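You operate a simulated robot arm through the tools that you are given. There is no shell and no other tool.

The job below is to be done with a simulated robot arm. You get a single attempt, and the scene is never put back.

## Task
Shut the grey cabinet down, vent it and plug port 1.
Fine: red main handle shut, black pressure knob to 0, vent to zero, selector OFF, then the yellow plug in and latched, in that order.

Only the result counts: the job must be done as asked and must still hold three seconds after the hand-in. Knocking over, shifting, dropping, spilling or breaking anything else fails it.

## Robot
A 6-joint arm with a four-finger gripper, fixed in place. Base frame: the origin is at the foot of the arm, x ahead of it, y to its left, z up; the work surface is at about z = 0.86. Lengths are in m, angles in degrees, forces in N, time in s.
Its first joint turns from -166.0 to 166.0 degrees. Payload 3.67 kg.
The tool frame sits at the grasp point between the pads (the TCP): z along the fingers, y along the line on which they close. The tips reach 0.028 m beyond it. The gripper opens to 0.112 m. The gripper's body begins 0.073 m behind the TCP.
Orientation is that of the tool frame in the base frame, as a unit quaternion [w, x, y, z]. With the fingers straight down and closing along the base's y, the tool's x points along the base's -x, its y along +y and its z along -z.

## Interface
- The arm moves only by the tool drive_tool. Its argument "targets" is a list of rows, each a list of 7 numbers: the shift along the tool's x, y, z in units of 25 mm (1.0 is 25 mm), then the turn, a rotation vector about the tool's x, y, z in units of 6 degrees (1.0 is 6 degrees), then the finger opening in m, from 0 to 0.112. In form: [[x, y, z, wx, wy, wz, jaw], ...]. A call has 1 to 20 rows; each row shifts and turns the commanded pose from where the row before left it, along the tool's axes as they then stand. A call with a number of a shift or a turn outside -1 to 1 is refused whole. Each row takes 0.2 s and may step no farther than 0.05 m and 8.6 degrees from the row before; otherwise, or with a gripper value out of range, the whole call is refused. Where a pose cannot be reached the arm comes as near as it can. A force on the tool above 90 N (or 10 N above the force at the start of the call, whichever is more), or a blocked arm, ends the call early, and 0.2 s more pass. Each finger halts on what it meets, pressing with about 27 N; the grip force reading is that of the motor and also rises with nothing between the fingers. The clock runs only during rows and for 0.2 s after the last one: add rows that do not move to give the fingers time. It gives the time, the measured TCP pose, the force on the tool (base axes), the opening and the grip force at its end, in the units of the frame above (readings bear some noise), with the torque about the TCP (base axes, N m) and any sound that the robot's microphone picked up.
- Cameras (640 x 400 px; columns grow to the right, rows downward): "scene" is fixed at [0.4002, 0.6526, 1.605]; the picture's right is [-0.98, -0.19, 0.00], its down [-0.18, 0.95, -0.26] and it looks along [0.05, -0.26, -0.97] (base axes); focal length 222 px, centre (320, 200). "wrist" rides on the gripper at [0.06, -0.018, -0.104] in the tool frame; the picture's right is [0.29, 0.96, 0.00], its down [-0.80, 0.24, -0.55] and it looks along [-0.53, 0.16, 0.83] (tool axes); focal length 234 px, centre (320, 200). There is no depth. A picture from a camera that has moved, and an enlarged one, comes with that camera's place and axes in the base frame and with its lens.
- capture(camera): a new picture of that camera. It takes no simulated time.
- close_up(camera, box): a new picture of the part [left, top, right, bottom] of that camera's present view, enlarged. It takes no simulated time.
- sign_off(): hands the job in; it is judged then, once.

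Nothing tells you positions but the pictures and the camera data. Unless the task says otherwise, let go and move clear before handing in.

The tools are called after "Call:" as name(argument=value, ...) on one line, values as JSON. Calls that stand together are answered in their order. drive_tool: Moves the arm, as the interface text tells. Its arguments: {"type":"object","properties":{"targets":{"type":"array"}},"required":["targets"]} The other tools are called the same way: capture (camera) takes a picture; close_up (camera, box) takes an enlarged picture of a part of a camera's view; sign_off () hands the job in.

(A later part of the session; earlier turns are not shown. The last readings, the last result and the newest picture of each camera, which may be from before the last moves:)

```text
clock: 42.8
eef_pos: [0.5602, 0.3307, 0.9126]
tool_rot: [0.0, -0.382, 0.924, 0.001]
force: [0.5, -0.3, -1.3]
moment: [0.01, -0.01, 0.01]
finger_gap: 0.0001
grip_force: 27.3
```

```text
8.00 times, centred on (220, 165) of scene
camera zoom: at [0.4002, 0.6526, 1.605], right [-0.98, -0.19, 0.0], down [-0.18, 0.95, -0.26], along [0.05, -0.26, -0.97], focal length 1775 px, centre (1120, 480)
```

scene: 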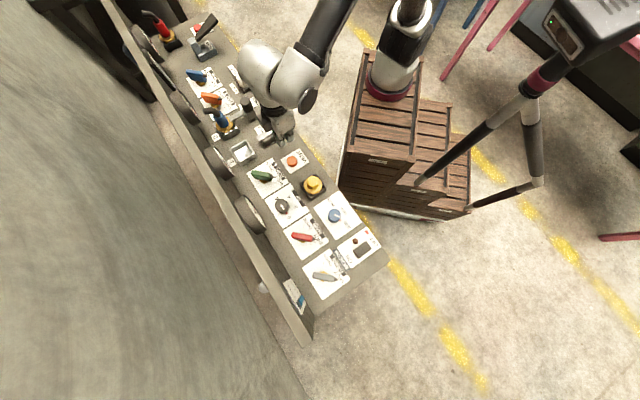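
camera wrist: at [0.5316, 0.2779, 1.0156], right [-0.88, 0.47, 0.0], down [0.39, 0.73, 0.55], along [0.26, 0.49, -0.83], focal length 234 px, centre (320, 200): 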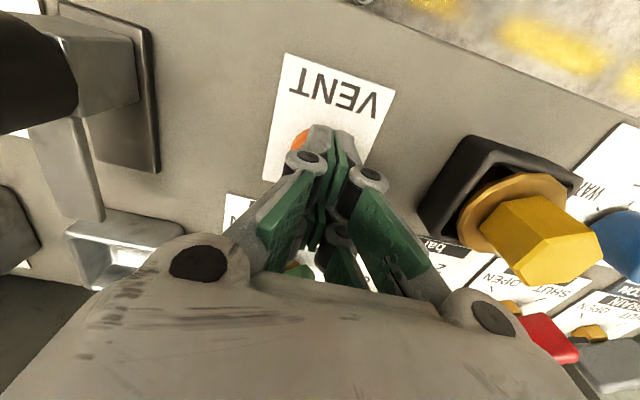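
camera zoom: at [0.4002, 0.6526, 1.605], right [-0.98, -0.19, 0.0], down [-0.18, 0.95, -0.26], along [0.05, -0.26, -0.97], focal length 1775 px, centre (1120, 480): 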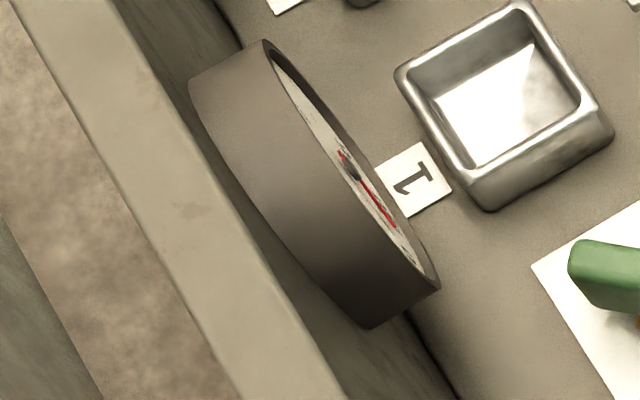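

The scene zoom shows the main gauge needle at 6 and the port gauge near 0. I'll press the vent button gently and watch the force.

Call:
drive_tool(targets=[[0, 0, 0.2, 0, 0, 0, 0.0], [0, 0, 0.2, 0, 0, 0, 0.0], [0, 0, 0.1, 0, 0, 0, 0.0], [0, 0, 0.1, 0, 0, 0, 0.0]])

Call:
close_up(camera="scene", box=[230, 180, 280, 240])

Call:
close_up(camera="wrist", box=[230, 80, 410, 220])

```text
clock: 43.8
eef_pos: [0.5594, 0.3323, 0.8963]
tool_rot: [0.0, -0.383, 0.924, 0.0]
force: [1.5, 0.5, 3.9]
moment: [-0.02, -0.06, -0.01]
finger_gap: 0.006
grip_force: 35.2
heard: click
```

```text
6.67 times, centred on (255, 210) of scene
camera zoom: at [0.4002, 0.6526, 1.605], right [-0.98, -0.19, 0.0], down [-0.18, 0.95, -0.26], along [0.05, -0.26, -0.97], focal length 1479 px, centre (753, 133)
```

zoom: 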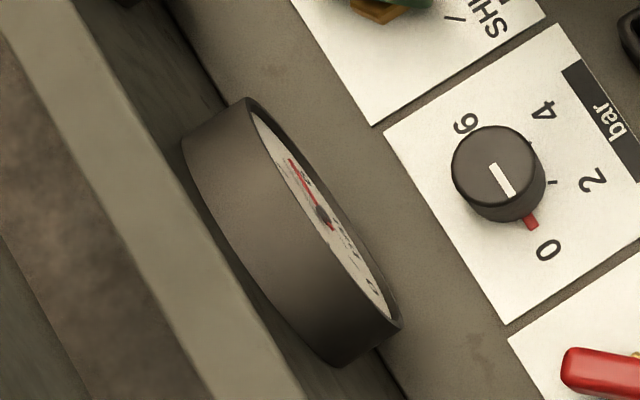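

```text
2.86 times, centred on (320, 150) of wrist
camera zoom: at [0.5309, 0.2783, 1.0004], right [-0.88, 0.47, 0.0], down [0.39, 0.73, 0.55], along [0.26, 0.49, -0.83], focal length 669 px, centre (320, 343)
```

zoom: 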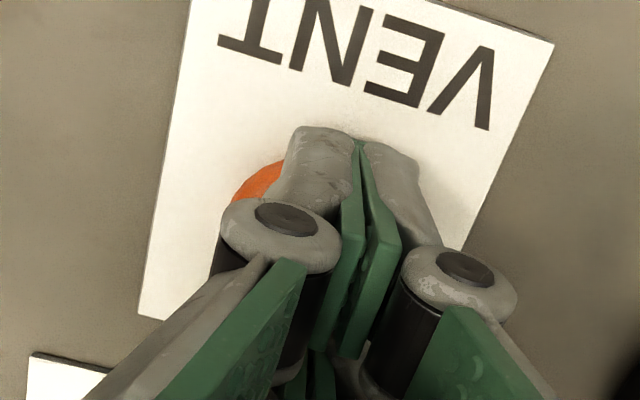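

I heard a click and the needle is moving. I'll hold the button and watch the gauge.

Call:
drive_tool(targets=[[0, 0, 0, 0, 0, 0, 0.0], [0, 0, 0, 0, 0, 0, 0.0], [0, 0, 0, 0, 0, 0, 0.0], [0, 0, 0, 0, 0, 0, 0.0], [0, 0, 0, 0, 0, 0, 0.0], [0, 0, 0, 0, 0, 0, 0.0], [0, 0, 0, 0, 0, 0, 0.0], [0, 0, 0, 0, 0, 0, 0.0], [0, 0, 0, 0, 0, 0, 0.0], [0, 0, 0, 0, 0, 0, 0.0]])

Call:
close_up(camera="scene", box=[230, 180, 280, 240])

```text
clock: 46.0
eef_pos: [0.5592, 0.3343, 0.8968]
tool_rot: [0.0, -0.383, 0.924, 0.0]
force: [-0.8, -0.3, 3.5]
moment: [0.0, 0.02, -0.03]
finger_gap: 0.006
grip_force: 35.9
```

```text
6.67 times, centred on (255, 210) of scene
camera zoom: at [0.4002, 0.6526, 1.605], right [-0.98, -0.19, 0.0], down [-0.18, 0.95, -0.26], along [0.05, -0.26, -0.97], focal length 1479 px, centre (753, 133)
```

zoom: 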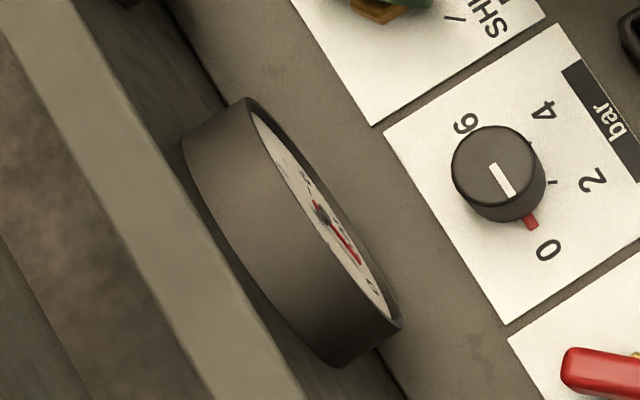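

The needle is falling. I'll keep holding until it stops.

Call:
drive_tool(targets=[[0, 0, 0, 0, 0, 0, 0.0], [0, 0, 0, 0, 0, 0, 0.0], [0, 0, 0, 0, 0, 0, 0.0], [0, 0, 0, 0, 0, 0, 0.0], [0, 0, 0, 0, 0, 0, 0.0], [0, 0, 0, 0, 0, 0, 0.0], [0, 0, 0, 0, 0, 0, 0.0], [0, 0, 0, 0, 0, 0, 0.0], [0, 0, 0, 0, 0, 0, 0.0], [0, 0, 0, 0, 0, 0, 0.0]])

Call:
close_up(camera="scene", box=[230, 180, 280, 240])

Call:
close_up(camera="scene", box=[195, 140, 245, 190])

```text
clock: 48.2
eef_pos: [0.5597, 0.3325, 0.8964]
tool_rot: [0.0, -0.384, 0.923, 0.001]
force: [0.7, -0.3, 4.2]
moment: [0.04, 0.0, 0.03]
finger_gap: 0.0059
grip_force: 35.3
```

```text
6.67 times, centred on (255, 210) of scene
camera zoom: at [0.4002, 0.6526, 1.605], right [-0.98, -0.19, 0.0], down [-0.18, 0.95, -0.26], along [0.05, -0.26, -0.97], focal length 1479 px, centre (753, 133)
```

zoom: 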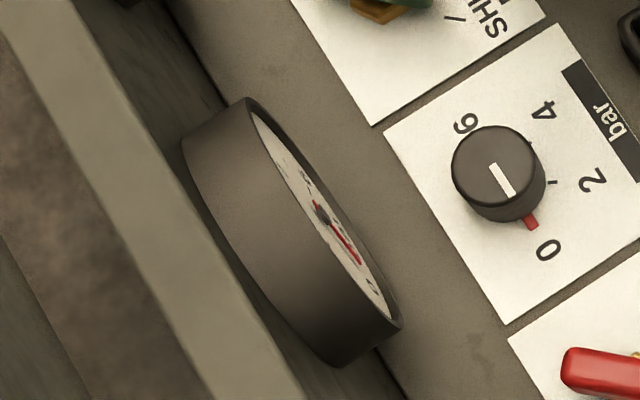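

```text
8.00 times, centred on (220, 165) of scene
camera zoom: at [0.4002, 0.6526, 1.605], right [-0.98, -0.19, 0.0], down [-0.18, 0.95, -0.26], along [0.05, -0.26, -0.97], focal length 1775 px, centre (1120, 480)
```

zoom: 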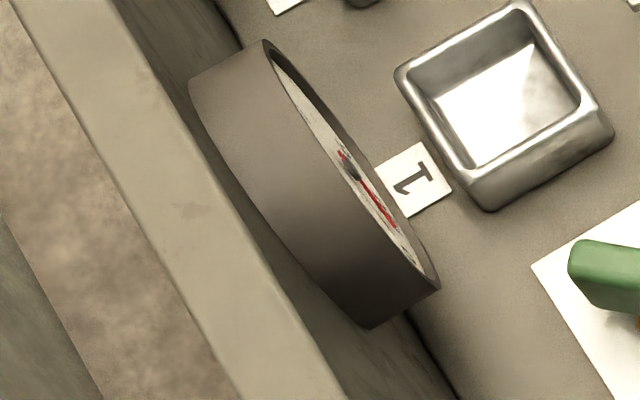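

The needle has settled at the zero side and no longer moves. I'll release the button and move over the blue selector, which gives a view of the gauge on the way.

Call:
drive_tool(targets=[[0, 0, -1, 0, 0, 0, 0.0], [0, 0, -1, 0, 0, 0, 0.0], [0, 0, -1, 0, 0, 0, 0.0], [0, 0, -1, 0, 0, 0, 0.0], [0, 0, -1, 0, 0, 0, 0.0], [0.01, 1, 0, 0, 0, 0, 0.0], [0.01, 1, 0, 0, 0, 0, 0.0], [0.01, 1, 0, 0, 0, 0, 0.02], [0.01, 1, 0, 0, 0, 0, 0.04], [0.01, 1, 0, 0, 0, 0, 0.06], [0.01, 1, 0, 0, 0, 0, 0.076], [0.01, 1, 0, 0, 0, 0, 0.076], [0.01, 1, 0, 0, 0, 0, 0.076], [0.01, 1, 0, 0, 0, 0, 0.076], [0.01, 1, 0, 0, 0, 0, 0.076], [0, 0, 0, 0, 0, 0.833, 0.076], [0, 0, 0, 0, 0, 0.833, 0.076], [0, 0, 0, 0, 0, 0.833, 0.076], [0, 0, 0, 0, 0, 0.833, 0.076], [0, 0, 0, 0, 0, 0.833, 0.076]])

Call:
capture(camera="wrist")

Call:
close_up(camera="wrist", box=[230, 40, 410, 180])

Call:
close_up(camera="scene", box=[230, 120, 310, 240])

```text
clock: 52.4
eef_pos: [0.3831, 0.5074, 1.0219]
tool_rot: [0.001, -0.173, 0.985, 0.002]
force: [-0.1, 0.4, -0.3]
moment: [-0.01, 0.01, 0.0]
finger_gap: 0.0759
grip_force: 0.0
```

```text
taken
camera wrist: at [0.3334, 0.4709, 1.1253], right [-0.6, 0.8, 0.0], down [0.67, 0.5, 0.55], along [0.44, 0.33, -0.83], focal length 234 px, centre (320, 200)
```

wrist: 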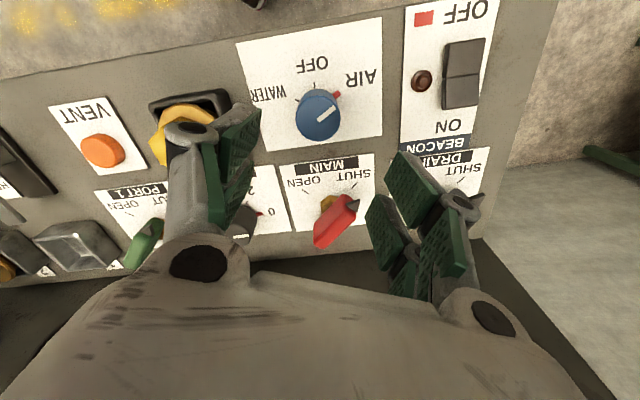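

```text
2.86 times, centred on (320, 110) of wrist
camera zoom: at [0.3334, 0.4709, 1.1253], right [-0.6, 0.8, 0.0], down [0.67, 0.5, 0.55], along [0.44, 0.33, -0.83], focal length 669 px, centre (320, 457)
```

zoom: 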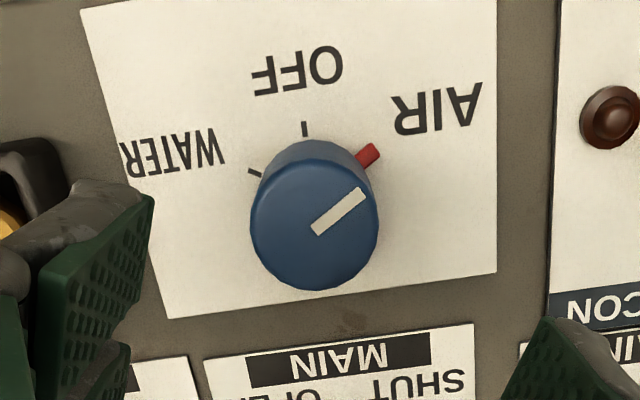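

```text
3.33 times, centred on (270, 180) of scene
camera zoom: at [0.4002, 0.6526, 1.605], right [-0.98, -0.19, 0.0], down [-0.18, 0.95, -0.26], along [0.05, -0.26, -0.97], focal length 740 px, centre (487, 267)
```

zoom: 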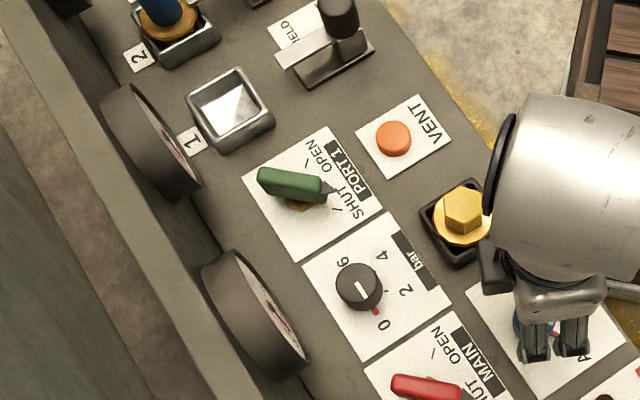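

The selector mark is at AIR, and OFF is about 57° counter-clockwise from above. I'll centre, go down, grip and turn it.

Call:
drive_tool(targets=[[0.05, -0.085, 0, 0, 0, 0, 0.076], [0, 0, 0.807, 0, 0, 0, 0.076], [0, 0, 0.807, 0, 0, 0, 0.076], [0, 0, 0.807, 0, 0, 0, 0.076], [0, 0, 0.807, 0, 0, 0, 0.076], [0, 0, 0.807, 0, 0, 0, 0.076], [0, 0, 0.807, 0, 0, 0, 0.076], [0, 0, 0, 0, 0, 0, 0.076], [0, 0, 0, 0, 0, 0, 0.05], [0, 0, 0, 0, 0, 0, 0.03], [0, 0, 0, 0, 0, 0, 0.02], [0, 0, 0, 0, 0, 0, 0.02]])

Call:
capture(camera="wrist")

```text
clock: 55.0
eef_pos: [0.3825, 0.5049, 0.8985]
tool_rot: [-0.001, -0.174, 0.985, -0.001]
force: [1.2, -9.9, -2.0]
moment: [-0.38, -0.07, 0.11]
finger_gap: 0.0405
grip_force: 44.9
```

```text
taken
camera wrist: at [0.3334, 0.4675, 1.0028], right [-0.6, 0.8, 0.0], down [0.67, 0.5, 0.55], along [0.44, 0.33, -0.83], focal length 234 px, centre (320, 200)
```

wrist: 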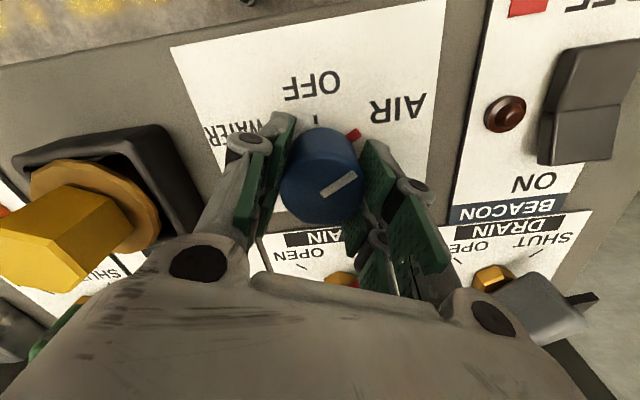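

Grip is good. I'll turn it 57° counter-clockwise toward OFF.

Call:
drive_tool(targets=[[0, 0, 0, 0, 0, -0.95, 0.02], [0, 0, 0, 0, 0, -0.95, 0.02], [0, 0, 0, 0, 0, -0.95, 0.02], [0, 0, 0, 0, 0, -0.95, 0.02], [0, 0, 0, 0, 0, -0.95, 0.02], [0, 0, 0, 0, 0, -0.95, 0.02], [0, 0, 0, 0, 0, -0.95, 0.02], [0, 0, 0, 0, 0, -0.95, 0.02], [0, 0, 0, 0, 0, -0.95, 0.02], [0, 0, 0, 0, 0, -0.95, 0.02], [0, 0, 0, 0, 0, 0, 0.02]])

Call:
capture(camera="wrist")

Call:
close_up(camera="wrist", box=[230, 60, 430, 220])

```text
clock: 57.4
eef_pos: [0.3803, 0.5064, 0.8993]
tool_rot: [0.0, -0.623, 0.782, 0.0]
force: [-18.3, -3.7, -28.3]
moment: [0.21, 0.39, -0.05]
finger_gap: 0.0408
grip_force: 45.5
```

```text
taken
camera wrist: at [0.386, 0.4443, 1.0027], right [-1.0, -0.07, 0.0], down [-0.05, 0.83, 0.55], along [-0.04, 0.55, -0.83], focal length 234 px, centre (320, 200)
```

wrist: 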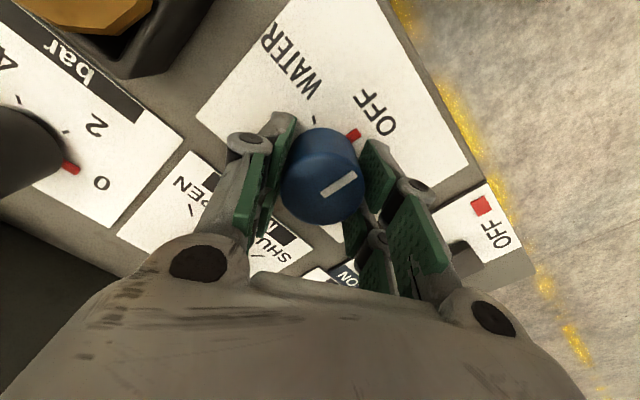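

```text
2.50 times, centred on (330, 140) of wrist
camera zoom: at [0.386, 0.4443, 1.0027], right [-1.0, -0.07, 0.0], down [-0.05, 0.83, 0.55], along [-0.04, 0.55, -0.83], focal length 585 px, centre (295, 350)
```

zoom: 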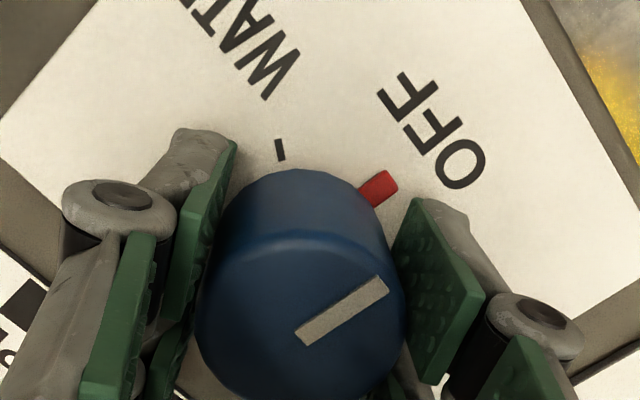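

The mark now points at OFF. I'll release and lift to verify.

Call:
drive_tool(targets=[[0, 0, 0, 0, 0, 0, 0.05], [0, 0, 0, 0, 0, 0, 0.076], [0, 0, 0, 0, 0, 0, 0.076], [0, 0, -0.9, 0, 0, 0, 0.076], [0, 0, -0.9, 0, 0, 0, 0.076], [0, 0, -0.9, 0, 0, 0, 0.076], [0, 0, -0.9, 0, 0, 0, 0.076], [0, 0, -0.9, 0, 0, 0, 0.076], [0, 0, 0, 0, 0, 0, 0.076]])

Call:
close_up(camera="wrist", box=[230, 40, 410, 180])

Call:
capture(camera="wrist")

```text
clock: 59.4
eef_pos: [0.3823, 0.5044, 1.0135]
tool_rot: [0.0, -0.623, 0.782, 0.001]
force: [0.3, 0.2, -0.9]
moment: [0.01, -0.03, -0.01]
finger_gap: 0.0763
grip_force: 0.1
```

```text
2.86 times, centred on (320, 110) of wrist
camera zoom: at [0.3876, 0.4427, 1.1181], right [-1.0, -0.07, 0.0], down [-0.05, 0.83, 0.56], along [-0.04, 0.55, -0.83], focal length 669 px, centre (320, 457)
```

zoom: 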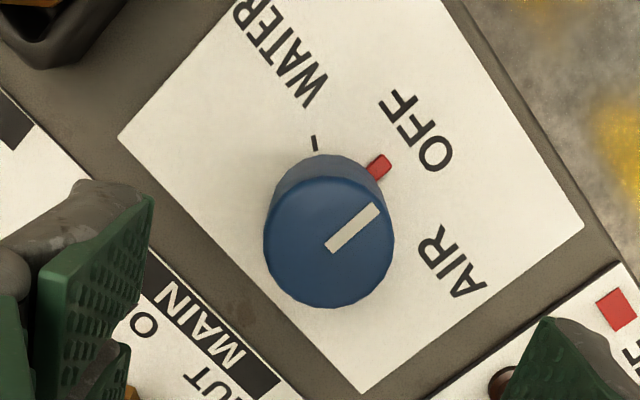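

```text
taken
camera wrist: at [0.3876, 0.4427, 1.1181], right [-1.0, -0.07, 0.0], down [-0.05, 0.83, 0.56], along [-0.04, 0.55, -0.83], focal length 234 px, centre (320, 200)
```

wrist: 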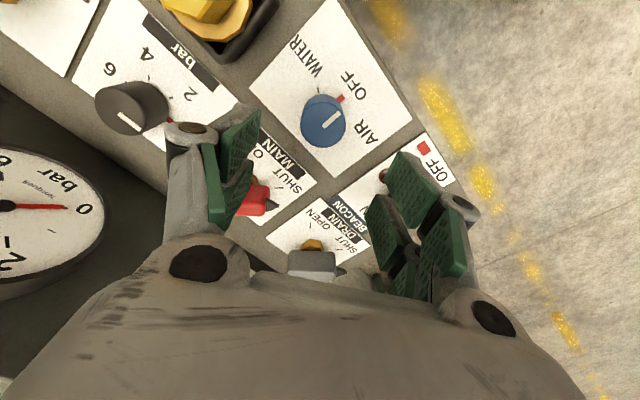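

The main gauge reads 0, and the selector mark sits over the OFF tick. Next is the yellow plug; I'll hover over it to measure it.

Call:
drive_tool(targets=[[0, 0, -0.93, 0, 0, 0, 0.09], [0, 0, -0.93, 0, 0, 0, 0.09], [0, 0, 0, 0, 0, 0.891, 0.09], [0, 0, 0, 0, 0, 0.891, 0.09], [0, 0, 0, 0, 0, 0.891, 0.09], [0, 0, 0, 0, 0, 0.891, 0.09], [0, 0, 0, 0, 0, 0.891, 0.09], [0, 0, 0, 0, 0, 0.891, 0.09], [0.016, -0.985, 0, 0, 0, 0, 0.09], [0.016, -0.985, 0, 0, 0, 0, 0.09], [0.016, -0.985, 0, 0, 0, 0, 0.09], [0.016, -0.985, 0, 0, 0, 0, 0.09], [0.016, -0.985, 0, 0, 0, 0, 0.09], [0, 0, 0, 0, 0, 0, 0.09]])

Call:
capture(camera="wrist")

Call:
close_up(camera="wrist", box=[230, 40, 410, 180])

Call:
close_up(camera="scene", box=[205, 110, 325, 220])

```text
clock: 62.4
eef_pos: [0.4673, 0.4169, 1.0586]
tool_rot: [-0.001, -0.382, 0.924, 0.0]
force: [0.0, -0.4, -0.2]
moment: [0.03, 0.01, 0.0]
finger_gap: 0.09
grip_force: 0.0
```

```text
taken
camera wrist: at [0.4394, 0.3623, 1.1625], right [-0.88, 0.48, 0.0], down [0.4, 0.73, 0.55], along [0.26, 0.49, -0.83], focal length 234 px, centre (320, 200)
```

wrist: 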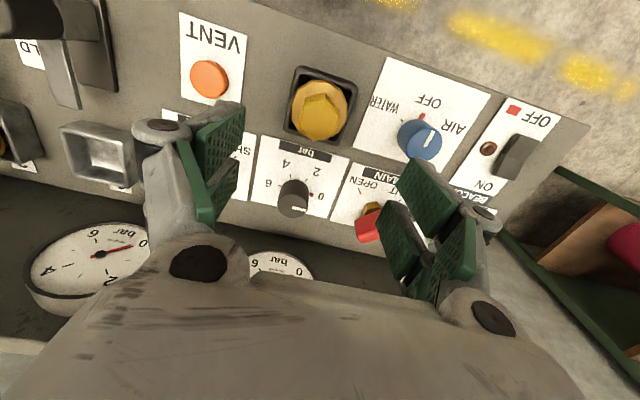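

```text
2.86 times, centred on (320, 110) of wrist
camera zoom: at [0.4394, 0.3623, 1.1625], right [-0.88, 0.48, 0.0], down [0.4, 0.73, 0.55], along [0.26, 0.49, -0.83], focal length 669 px, centre (320, 457)
```

zoom: 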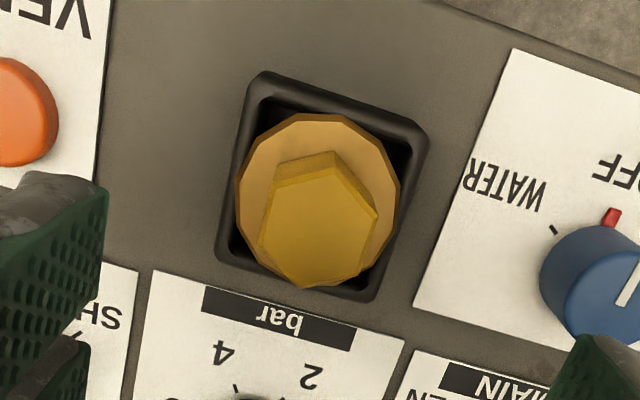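

```text
3.64 times, centred on (265, 165) of scene
camera zoom: at [0.4002, 0.6526, 1.605], right [-0.98, -0.19, 0.0], down [-0.18, 0.95, -0.26], along [0.05, -0.26, -0.97], focal length 807 px, centre (520, 327)
```

zoom: 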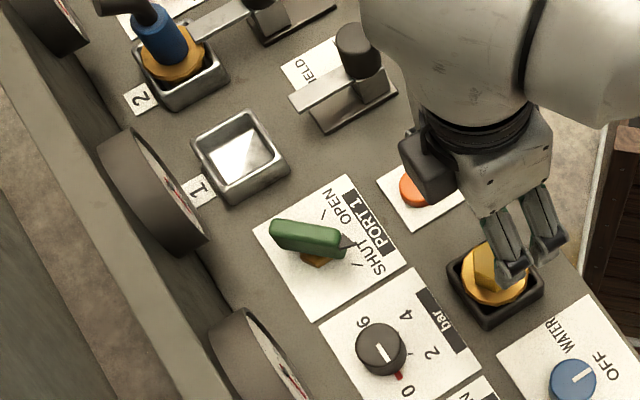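

I can see the plug's flange and hex head in its square holder. I'll zoom further to get the hex angle.

Call:
close_up(camera="wrist", box=[280, 55, 370, 130])

Call:
close_up(camera="scene", box=[215, 120, 275, 170])

Call:
close_up(camera="wrist", box=[0, 0, 180, 200])

```text
5.33 times, centred on (325, 92) of wrist
camera zoom: at [0.4394, 0.3623, 1.1625], right [-0.88, 0.48, 0.0], down [0.4, 0.73, 0.55], along [0.26, 0.49, -0.83], focal length 1249 px, centre (293, 773)
```

zoom: 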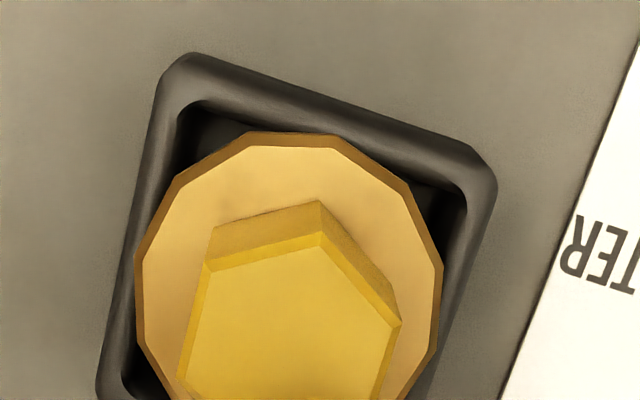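

```text
8.00 times, centred on (245, 145) of scene
camera zoom: at [0.4002, 0.6526, 1.605], right [-0.98, -0.19, 0.0], down [-0.18, 0.95, -0.26], along [0.05, -0.26, -0.97], focal length 1775 px, centre (920, 640)
```

zoom: 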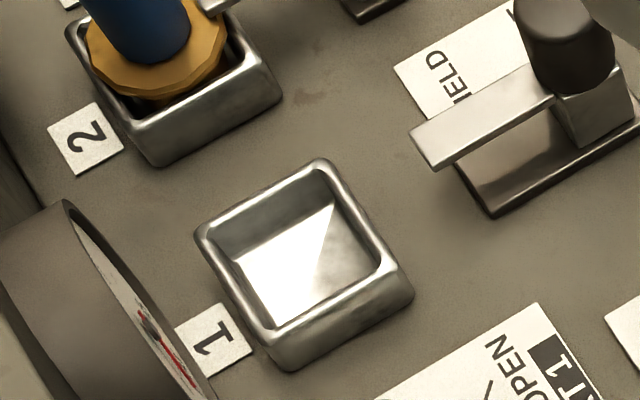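

```text
2.00 times, centred on (90, 100) of wrist
camera zoom: at [0.4394, 0.3623, 1.1625], right [-0.88, 0.48, 0.0], down [0.4, 0.73, 0.55], along [0.26, 0.49, -0.83], focal length 468 px, centre (780, 400)
```

zoom: 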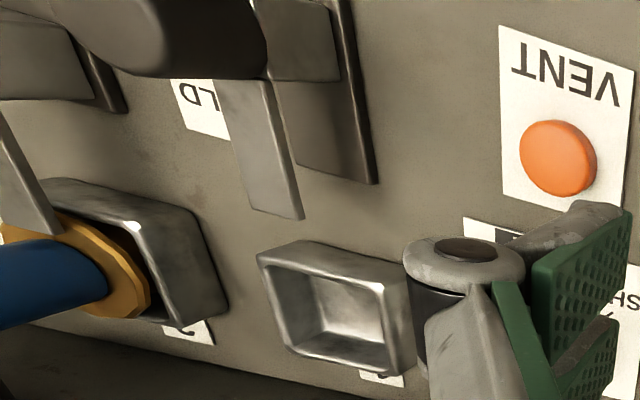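

The hex flats line up with the tool at 45°, and the plug axis is near (0.469, 0.4165). Before gripping it I'll hover at the same height over port 1 to measure the socket and the latch.

Call:
drive_tool(targets=[[-0.499, -0.92, 0, 0, 0, 0, 0.09], [-0.499, -0.92, 0, 0, 0, 0, 0.09], [-0.499, -0.92, 0, 0, 0, 0, 0.09], [-0.499, -0.92, 0, 0, 0, 0, 0.09], [-0.499, -0.92, 0, 0, 0, 0, 0.09], [-0.499, -0.92, 0, 0, 0, 0, 0.09], [-0.499, -0.92, 0, 0, 0, 0, 0.09], [-0.499, -0.92, 0, 0, 0, 0, 0.09], [-0.499, -0.92, 0, 0, 0, 0, 0.09], [-0.499, -0.92, 0, 0, 0, 0, 0.09], [-0.499, -0.92, 0, 0, 0, 0, 0.09], [0, 0, 0, 0, 0, 0, 0.09], [0, 0, 0, 0, 0, 0, 0.09]])

Call:
capture(camera="wrist")

Call:
close_up(camera="wrist", box=[230, 20, 410, 180])

Call:
capture(camera="scene")

```text
clock: 65.2
eef_pos: [0.7419, 0.3335, 1.0574]
tool_rot: [-0.001, -0.382, 0.924, 0.001]
force: [1.6, -1.0, 0.3]
moment: [0.01, -0.01, -0.02]
finger_gap: 0.09
grip_force: 0.0
```

```text
taken
camera wrist: at [0.7132, 0.2782, 1.1619], right [-0.88, 0.48, 0.0], down [0.4, 0.73, 0.55], along [0.26, 0.49, -0.83], focal length 234 px, centre (320, 200)
```

wrist: 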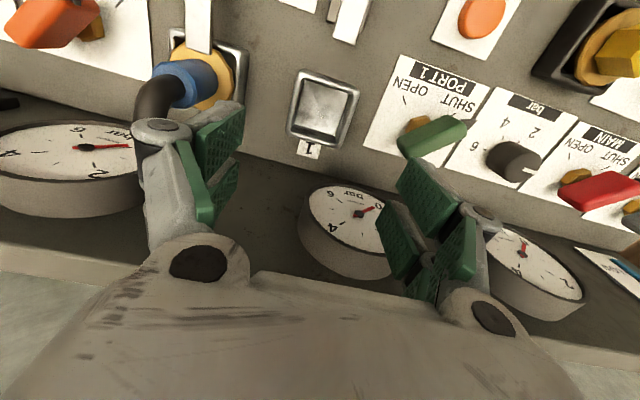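

```text
2.50 times, centred on (320, 100) of wrist
camera zoom: at [0.7132, 0.2782, 1.1619], right [-0.88, 0.48, 0.0], down [0.4, 0.73, 0.55], along [0.26, 0.49, -0.83], focal length 585 px, centre (320, 450)
```

zoom: 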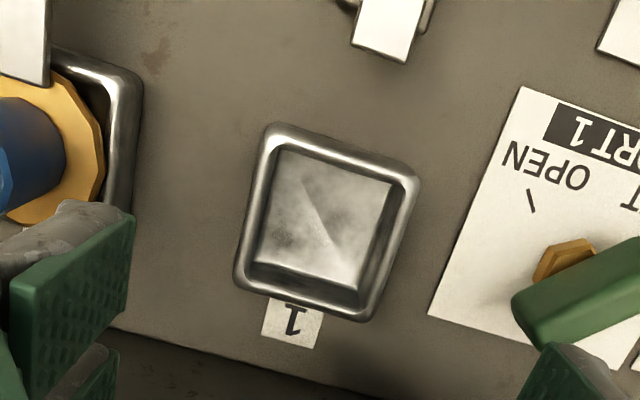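

```text
taken
```

scene: 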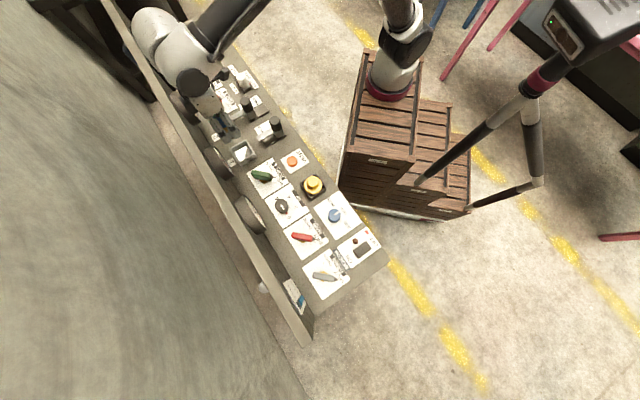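

The socket centre comes out near (0.7425, 0.336), and the holder-to-socket vector is about (+0.277, -0.0775). I'll go back to the plug and start down, stopping to check.

Call:
drive_tool(targets=[[0.5052, 0.9186, 0, 0, 0, 0, 0.08], [0.5052, 0.9186, 0, 0, 0, 0, 0.08], [0.5052, 0.9186, 0, 0, 0, 0, 0.08], [0.5052, 0.9186, 0, 0, 0, 0, 0.08], [0.5052, 0.9186, 0, 0, 0, 0, 0.08], [0.5052, 0.9186, 0, 0, 0, 0, 0.08], [0.5052, 0.9186, 0, 0, 0, 0, 0.08], [0.5052, 0.9186, 0, 0, 0, 0, 0.08], [0.5052, 0.9186, 0, 0, 0, 0, 0.08], [0.5052, 0.9186, 0, 0, 0, 0, 0.08], [0.5052, 0.9186, 0, 0, 0, 0, 0.08], [0, 0, 0.84, 0, 0, 0, 0.08], [0, 0, 0.84, 0, 0, 0, 0.08], [0, 0, 0.84, 0, 0, 0, 0.08], [0, 0, 0, 0, 0, 0, 0.08]])

Call:
capture(camera="wrist")

Call:
close_up(camera="scene", box=[275, 140, 355, 220])

```text
clock: 68.4
eef_pos: [0.4672, 0.4167, 0.9936]
tool_rot: [-0.001, -0.382, 0.924, 0.001]
force: [0.0, 0.2, -0.1]
moment: [0.02, 0.01, 0.01]
finger_gap: 0.0799
grip_force: 0.2
```

```text
taken
camera wrist: at [0.4379, 0.3617, 1.0987], right [-0.88, 0.48, 0.0], down [0.4, 0.73, 0.55], along [0.26, 0.49, -0.83], focal length 234 px, centre (320, 200)
```

wrist: 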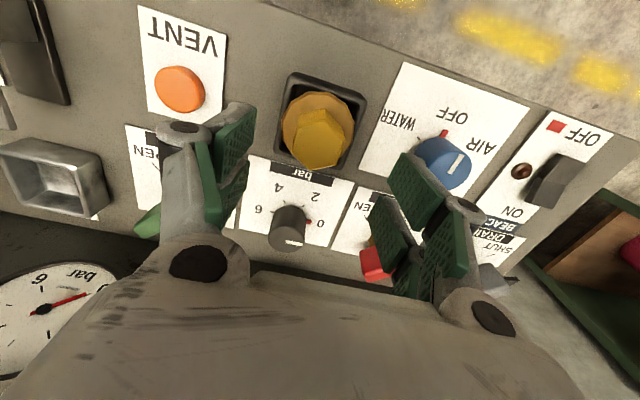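

```text
5.00 times, centred on (315, 180) of scene
camera zoom: at [0.4002, 0.6526, 1.605], right [-0.98, -0.19, 0.0], down [-0.18, 0.95, -0.26], along [0.05, -0.26, -0.97], focal length 1109 px, centre (345, 300)
```

zoom: 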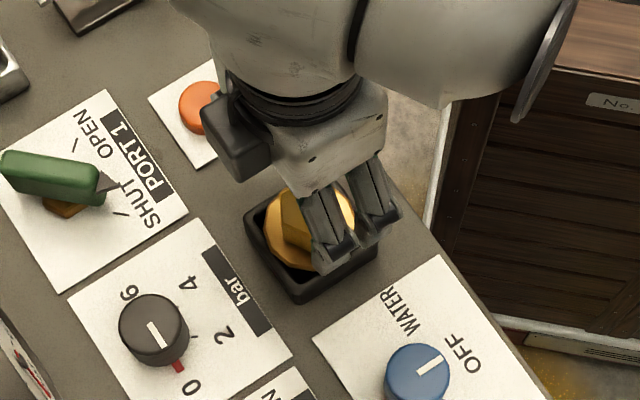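

The jaws look lined up with the hex. I'll zoom to compare its position in this lower view, which also gives the height of its top.

Call:
close_up(camera="wrist", box=[250, 60, 400, 190])

```text
3.08 times, centred on (325, 125) of wrist
camera zoom: at [0.4379, 0.3617, 1.0987], right [-0.88, 0.48, 0.0], down [0.4, 0.73, 0.55], along [0.26, 0.49, -0.83], focal length 720 px, centre (305, 431)
```

zoom: 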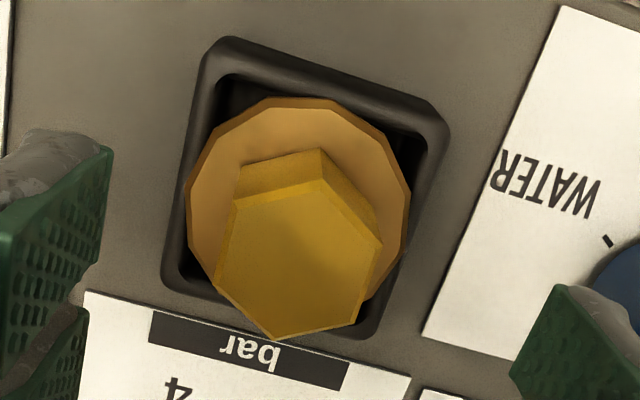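

The head is centred within about 2 mm and its top is near 0.925–0.93. I'll go down and close on the flats.

Call:
drive_tool(targets=[[0, 0, 0.655, 0, 0, 0, 0.08], [0, 0, 0.655, 0, 0, 0, 0.07], [0, 0, 0.655, 0, 0, 0, 0.07], [0, 0, 0.655, 0, 0, 0, 0.07], [0, 0, 0, 0, 0, 0, 0.07], [0, 0, 0, 0, 0, 0, 0.05], [0, 0, 0, 0, 0, 0, 0.035], [0, 0, 0, 0, 0, 0, 0.02], [0, 0, 0, 0, 0, 0, 0.015], [0, 0, 0, 0, 0, 0, 0.015]])

Call:
capture(camera="wrist")

Call:
close_up(camera="scene", box=[275, 140, 355, 220])

```text
clock: 70.6
eef_pos: [0.4664, 0.4168, 0.9306]
tool_rot: [0.0, -0.382, 0.924, 0.0]
force: [-0.1, -0.8, 1.0]
moment: [0.06, 0.0, 0.0]
finger_gap: 0.0401
grip_force: 27.2
```

```text
taken
camera wrist: at [0.4379, 0.3617, 1.0341], right [-0.88, 0.48, 0.0], down [0.4, 0.73, 0.55], along [0.26, 0.49, -0.83], focal length 234 px, centre (320, 200)
```

wrist: 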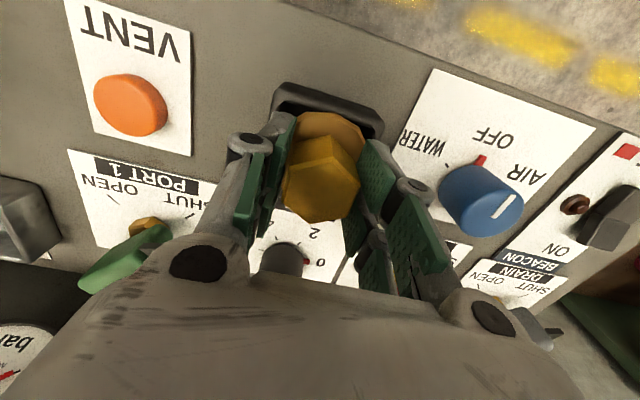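

```text
5.00 times, centred on (315, 180) of scene
camera zoom: at [0.4002, 0.6526, 1.605], right [-0.98, -0.19, 0.0], down [-0.18, 0.95, -0.26], along [0.05, -0.26, -0.97], focal length 1109 px, centre (345, 300)
```

zoom: 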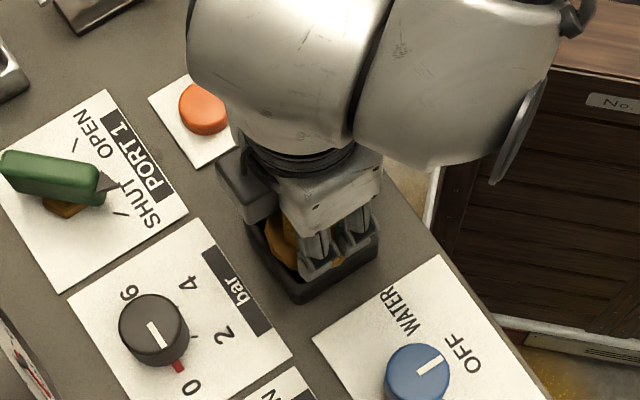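

The fingers stopped at 40 mm, wider than my estimate of the flats. I'll zoom in to see what they are touching.

Call:
close_up(camera="wrist", box=[230, 70, 430, 260])

Call:
close_up(camera="scene", box=[295, 165, 335, 205])

```text
2.11 times, centred on (330, 165) of wrist
camera zoom: at [0.4379, 0.3617, 1.0341], right [-0.88, 0.48, 0.0], down [0.4, 0.73, 0.55], along [0.26, 0.49, -0.83], focal length 493 px, centre (299, 274)
```

zoom: 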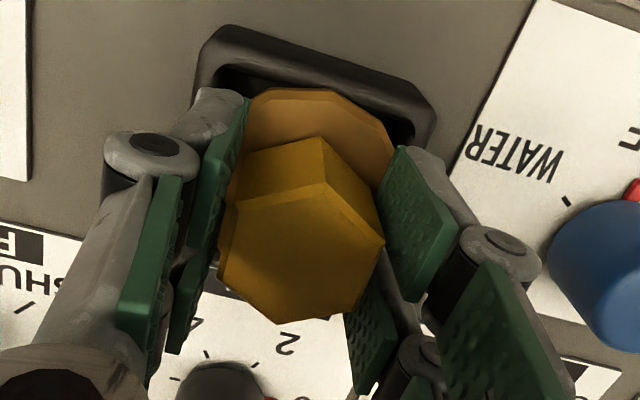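

```text
10.00 times, centred on (315, 185) of scene
camera zoom: at [0.4002, 0.6526, 1.605], right [-0.98, -0.19, 0.0], down [-0.18, 0.95, -0.26], along [0.05, -0.26, -0.97], focal length 2218 px, centre (370, 350)
```

zoom: 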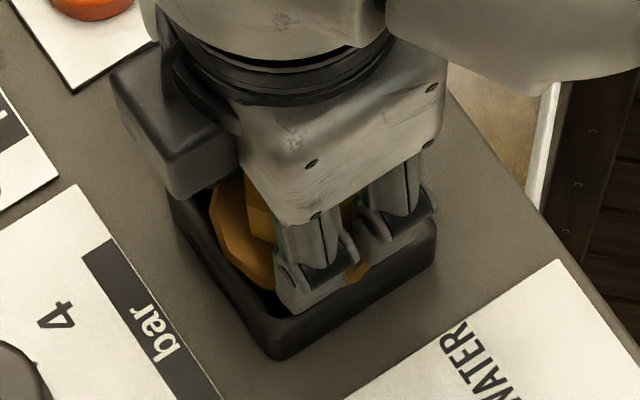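

The pads are flat on opposite hex faces, so the head is simply 40 mm across. I'll lift slowly and confirm the plug comes along.

Call:
drive_tool(targets=[[0, 0, 0, 0, 0, 0, 0.0], [0, 0, -0.4, 0, 0, 0, 0.0], [0, 0, -0.4, 0, 0, 0, 0.0], [0, 0, -0.4, 0, 0, 0, 0.0], [0, 0, 0, 0, 0, 0, 0.0]])

Call:
close_up(camera="wrist", box=[230, 70, 430, 260])

Call:
close_up(camera="scene", box=[295, 155, 335, 205])

```text
clock: 71.8
eef_pos: [0.468, 0.4168, 0.9597]
tool_rot: [0.0, -0.383, 0.924, 0.001]
force: [-0.1, -0.4, -3.2]
moment: [-0.02, 0.0, 0.01]
finger_gap: 0.0402
grip_force: 26.7
```

```text
2.11 times, centred on (330, 165) of wrist
camera zoom: at [0.4383, 0.3616, 1.0646], right [-0.88, 0.48, 0.0], down [0.4, 0.73, 0.55], along [0.26, 0.49, -0.83], focal length 493 px, centre (299, 274)
```

zoom: 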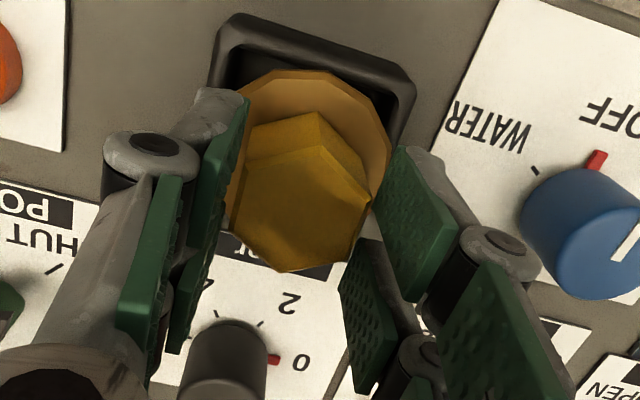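

```text
8.00 times, centred on (315, 180) of scene
camera zoom: at [0.4002, 0.6526, 1.605], right [-0.98, -0.19, 0.0], down [-0.18, 0.95, -0.26], along [0.05, -0.26, -0.97], focal length 1775 px, centre (360, 360)
```

zoom: 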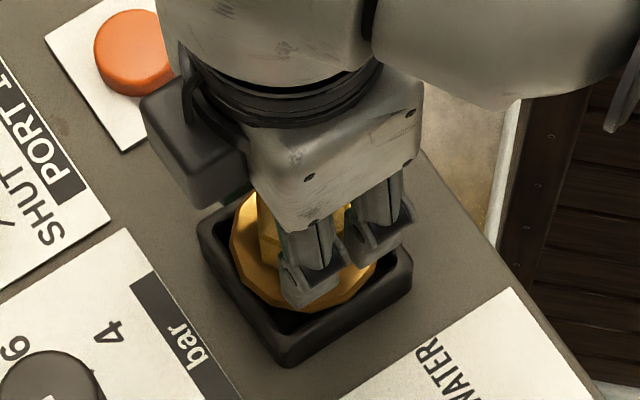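

The fingers seem to have slid up the head while the plug stayed down. I'll take the same scene zoom as before the lift to compare.

Call:
close_up(camera="scene", box=[295, 165, 335, 205])

Call:
capture(camera="wrist")

```text
10.00 times, centred on (315, 185) of scene
camera zoom: at [0.4002, 0.6526, 1.605], right [-0.98, -0.19, 0.0], down [-0.18, 0.95, -0.26], along [0.05, -0.26, -0.97], focal length 2218 px, centre (370, 350)
```

zoom: 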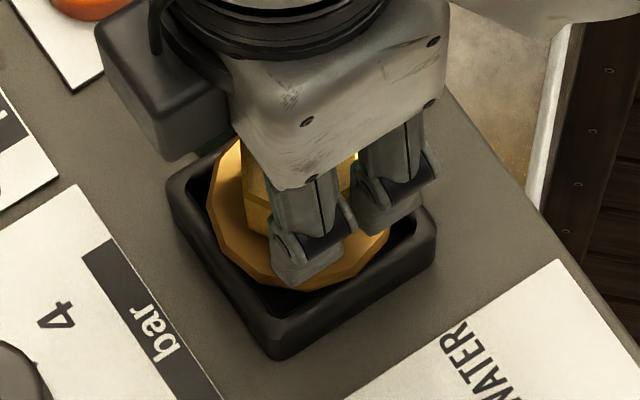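

```text
taken
camera wrist: at [0.4383, 0.3616, 1.0646], right [-0.88, 0.48, 0.0], down [0.4, 0.73, 0.55], along [0.26, 0.49, -0.83], focal length 234 px, centre (320, 200)
```

wrist: 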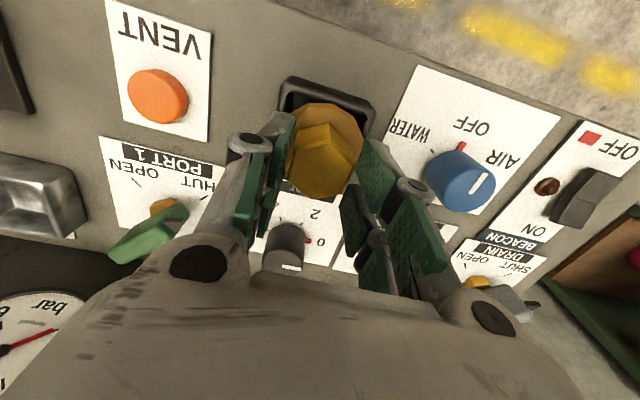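

The plug rose only a few millimetres while the fingers slid about 23 mm up the head. I'll go back down, regrip deeper and let the grip build before lifting slowly.

Call:
drive_tool(targets=[[0, 0, 0.4, 0, 0, 0, 0.0], [0, 0, 0.4, 0, 0, 0, 0.0], [0, 0, 0.4, 0, 0, 0, 0.0], [0, 0, 0, 0, 0, 0, 0.05], [0, 0, 0, 0, 0, 0, 0.06], [0, 0, 0.2, 0, 0, 0, 0.06], [0, 0, 0.1, 0, 0, 0, 0.06]])

Call:
close_up(camera="wrist", box=[230, 70, 430, 260])

Call:
close_up(camera="scene", box=[295, 165, 335, 205])

```text
clock: 73.4
eef_pos: [0.4665, 0.4165, 0.9225]
tool_rot: [-0.001, -0.382, 0.924, 0.001]
force: [0.4, -0.4, 0.5]
moment: [0.01, 0.02, -0.02]
finger_gap: 0.0602
grip_force: 0.1
```

```text
2.11 times, centred on (330, 165) of wrist
camera zoom: at [0.4378, 0.3619, 1.026], right [-0.88, 0.48, 0.0], down [0.4, 0.73, 0.55], along [0.26, 0.49, -0.83], focal length 493 px, centre (299, 274)
```

zoom: 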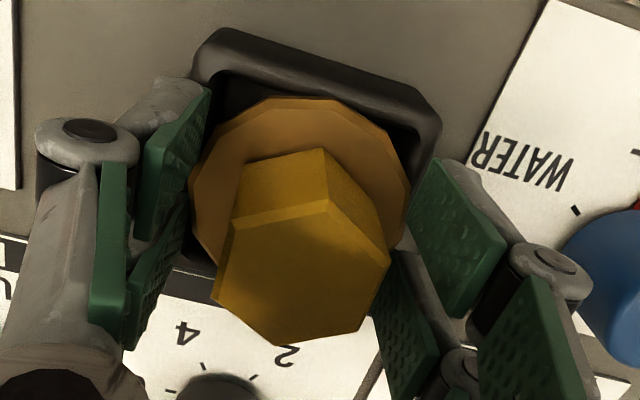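

```text
10.00 times, centred on (315, 185) of scene
camera zoom: at [0.4002, 0.6526, 1.605], right [-0.98, -0.19, 0.0], down [-0.18, 0.95, -0.26], along [0.05, -0.26, -0.97], focal length 2218 px, centre (370, 350)
```

zoom: 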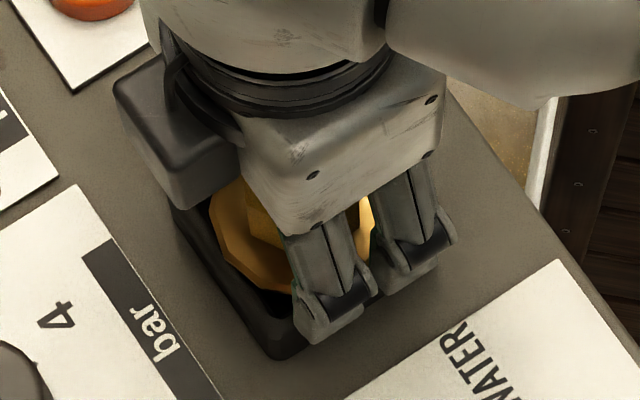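

The plug is seated, its hex top is at 0.932, and its flange is near 0.891. I'm now lower on the head. I'll grip, wait, then lift by just 5 mm to read the force.

Call:
drive_tool(targets=[[0, 0, 0, 0, 0, 0, 0.04], [0, 0, 0, 0, 0, 0, 0.02], [0, 0, 0, 0, 0, 0, 0.0], [0, 0, 0, 0, 0, 0, 0.0], [0, 0, 0, 0, 0, 0, 0.0], [0, 0, -0.1, 0, 0, 0, 0.0], [0, 0, -0.1, 0, 0, 0, 0.0]])

Call:
close_up(camera="wrist", box=[230, 70, 430, 260])

```text
clock: 75.0
eef_pos: [0.4682, 0.4164, 0.926]
tool_rot: [-0.001, -0.382, 0.924, 0.001]
force: [-0.1, -0.2, -4.2]
moment: [-0.02, 0.0, -0.01]
finger_gap: 0.0592
grip_force: 26.6
```

```text
2.11 times, centred on (330, 165) of wrist
camera zoom: at [0.4381, 0.3621, 1.0308], right [-0.88, 0.48, 0.0], down [0.4, 0.73, 0.55], along [0.26, 0.49, -0.83], focal length 493 px, centre (299, 274)
```

zoom: 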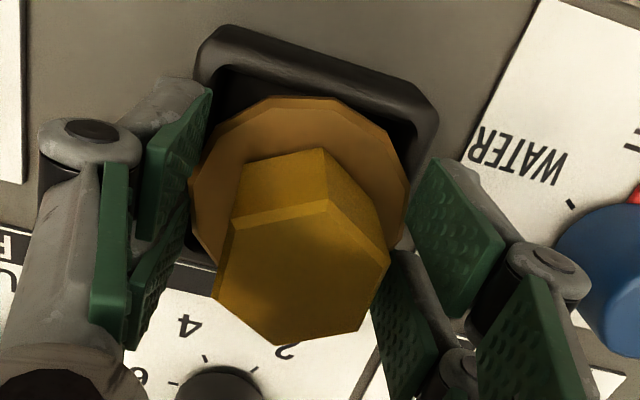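

Now the fingers have closed on the flange rim, with a gap of 59 mm, and the load reads 4 N. I'll lift another 15 mm in small steps to see whether the plug follows.

Call:
drive_tool(targets=[[0, 0, -0.15, 0, 0, 0, 0.0], [0, 0, -0.15, 0, 0, 0, 0.0], [0, 0, -0.15, 0, 0, 0, 0.0], [0, 0, -0.15, 0, 0, 0, 0.0]])

Call:
close_up(camera="wrist", box=[230, 70, 430, 260])

Call:
close_up(camera="scene", box=[295, 165, 335, 205])

```text
clock: 76.0
eef_pos: [0.4675, 0.4167, 0.9424]
tool_rot: [0.0, -0.382, 0.924, 0.001]
force: [0.5, 0.0, -3.8]
moment: [-0.02, 0.01, 0.0]
finger_gap: 0.0595
grip_force: 26.8
```

```text
2.11 times, centred on (330, 165) of wrist
camera zoom: at [0.4381, 0.3623, 1.0462], right [-0.88, 0.48, 0.0], down [0.4, 0.73, 0.55], along [0.26, 0.49, -0.83], focal length 493 px, centre (299, 274)
```

zoom: 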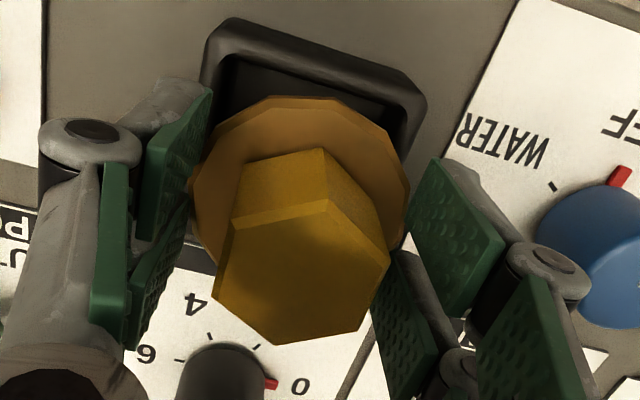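

```text
10.00 times, centred on (315, 185) of scene
camera zoom: at [0.4002, 0.6526, 1.605], right [-0.98, -0.19, 0.0], down [-0.18, 0.95, -0.26], along [0.05, -0.26, -0.97], focal length 2218 px, centre (370, 350)
```

zoom: 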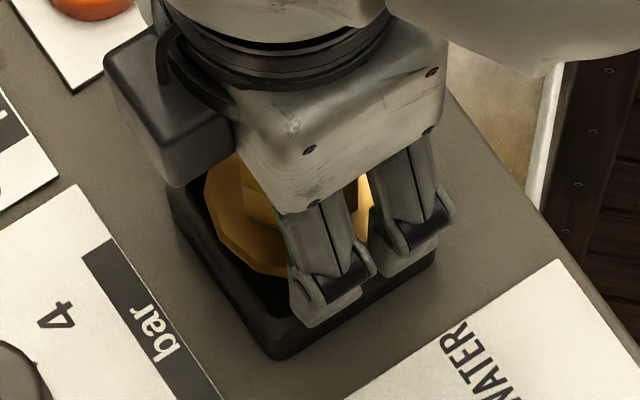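

The plug is clear of slip and hangs with about 4 N. I'll lift it fully out and check the hold before carrying it.

Call:
drive_tool(targets=[[0, 0, -0.4, 0, 0, 0, 0.0], [0, 0, -0.4, 0, 0, 0, 0.0], [0, 0, -0.4, 0, 0, 0, 0.0], [0, 0, -0.5, 0, 0, 0, 0.0], [0, 0, -0.5, 0, 0, 0, 0.0], [0, 0, -0.5, 0, 0, 0, 0.0], [0, 0, -0.4, 0, 0, 0, 0.0], [0, 0, -0.4, 0, 0, 0, 0.0], [0, 0, 0, 0, 0, 0, 0.0]])

Call:
capture(camera="wrist")

Call:
close_up(camera="scene", box=[285, 145, 345, 215])

```text
clock: 78.0
eef_pos: [0.4648, 0.4162, 1.0291]
tool_rot: [0.0, -0.382, 0.924, 0.001]
force: [0.0, -0.7, -3.8]
moment: [0.02, -0.01, -0.02]
finger_gap: 0.0594
grip_force: 27.4
```

```text
taken
camera wrist: at [0.4366, 0.3614, 1.1338], right [-0.88, 0.48, 0.0], down [0.4, 0.73, 0.55], along [0.26, 0.49, -0.83], focal length 234 px, centre (320, 200)
```

wrist: 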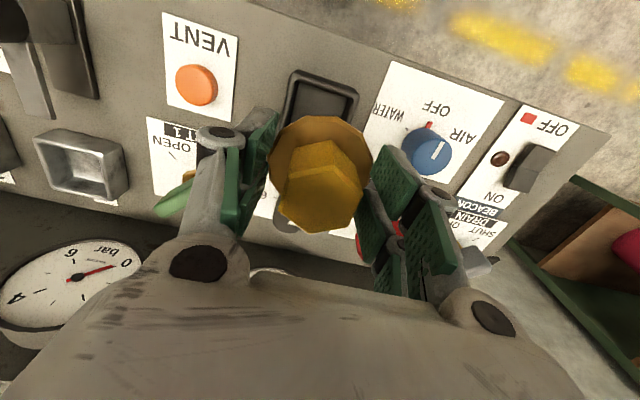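

```text
5.71 times, centred on (315, 180) of scene
camera zoom: at [0.4002, 0.6526, 1.605], right [-0.98, -0.19, 0.0], down [-0.18, 0.95, -0.26], along [0.05, -0.26, -0.97], focal length 1268 px, centre (349, 314)
```

zoom: 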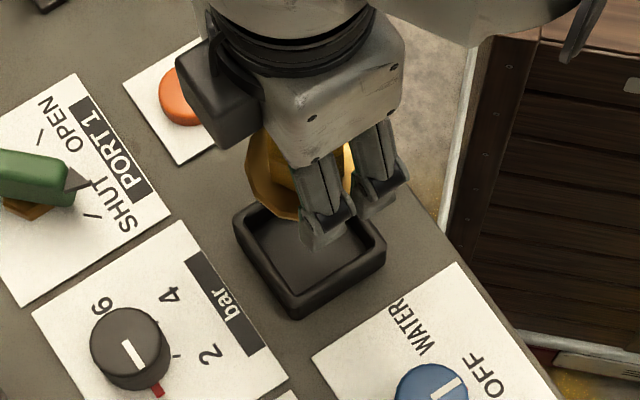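

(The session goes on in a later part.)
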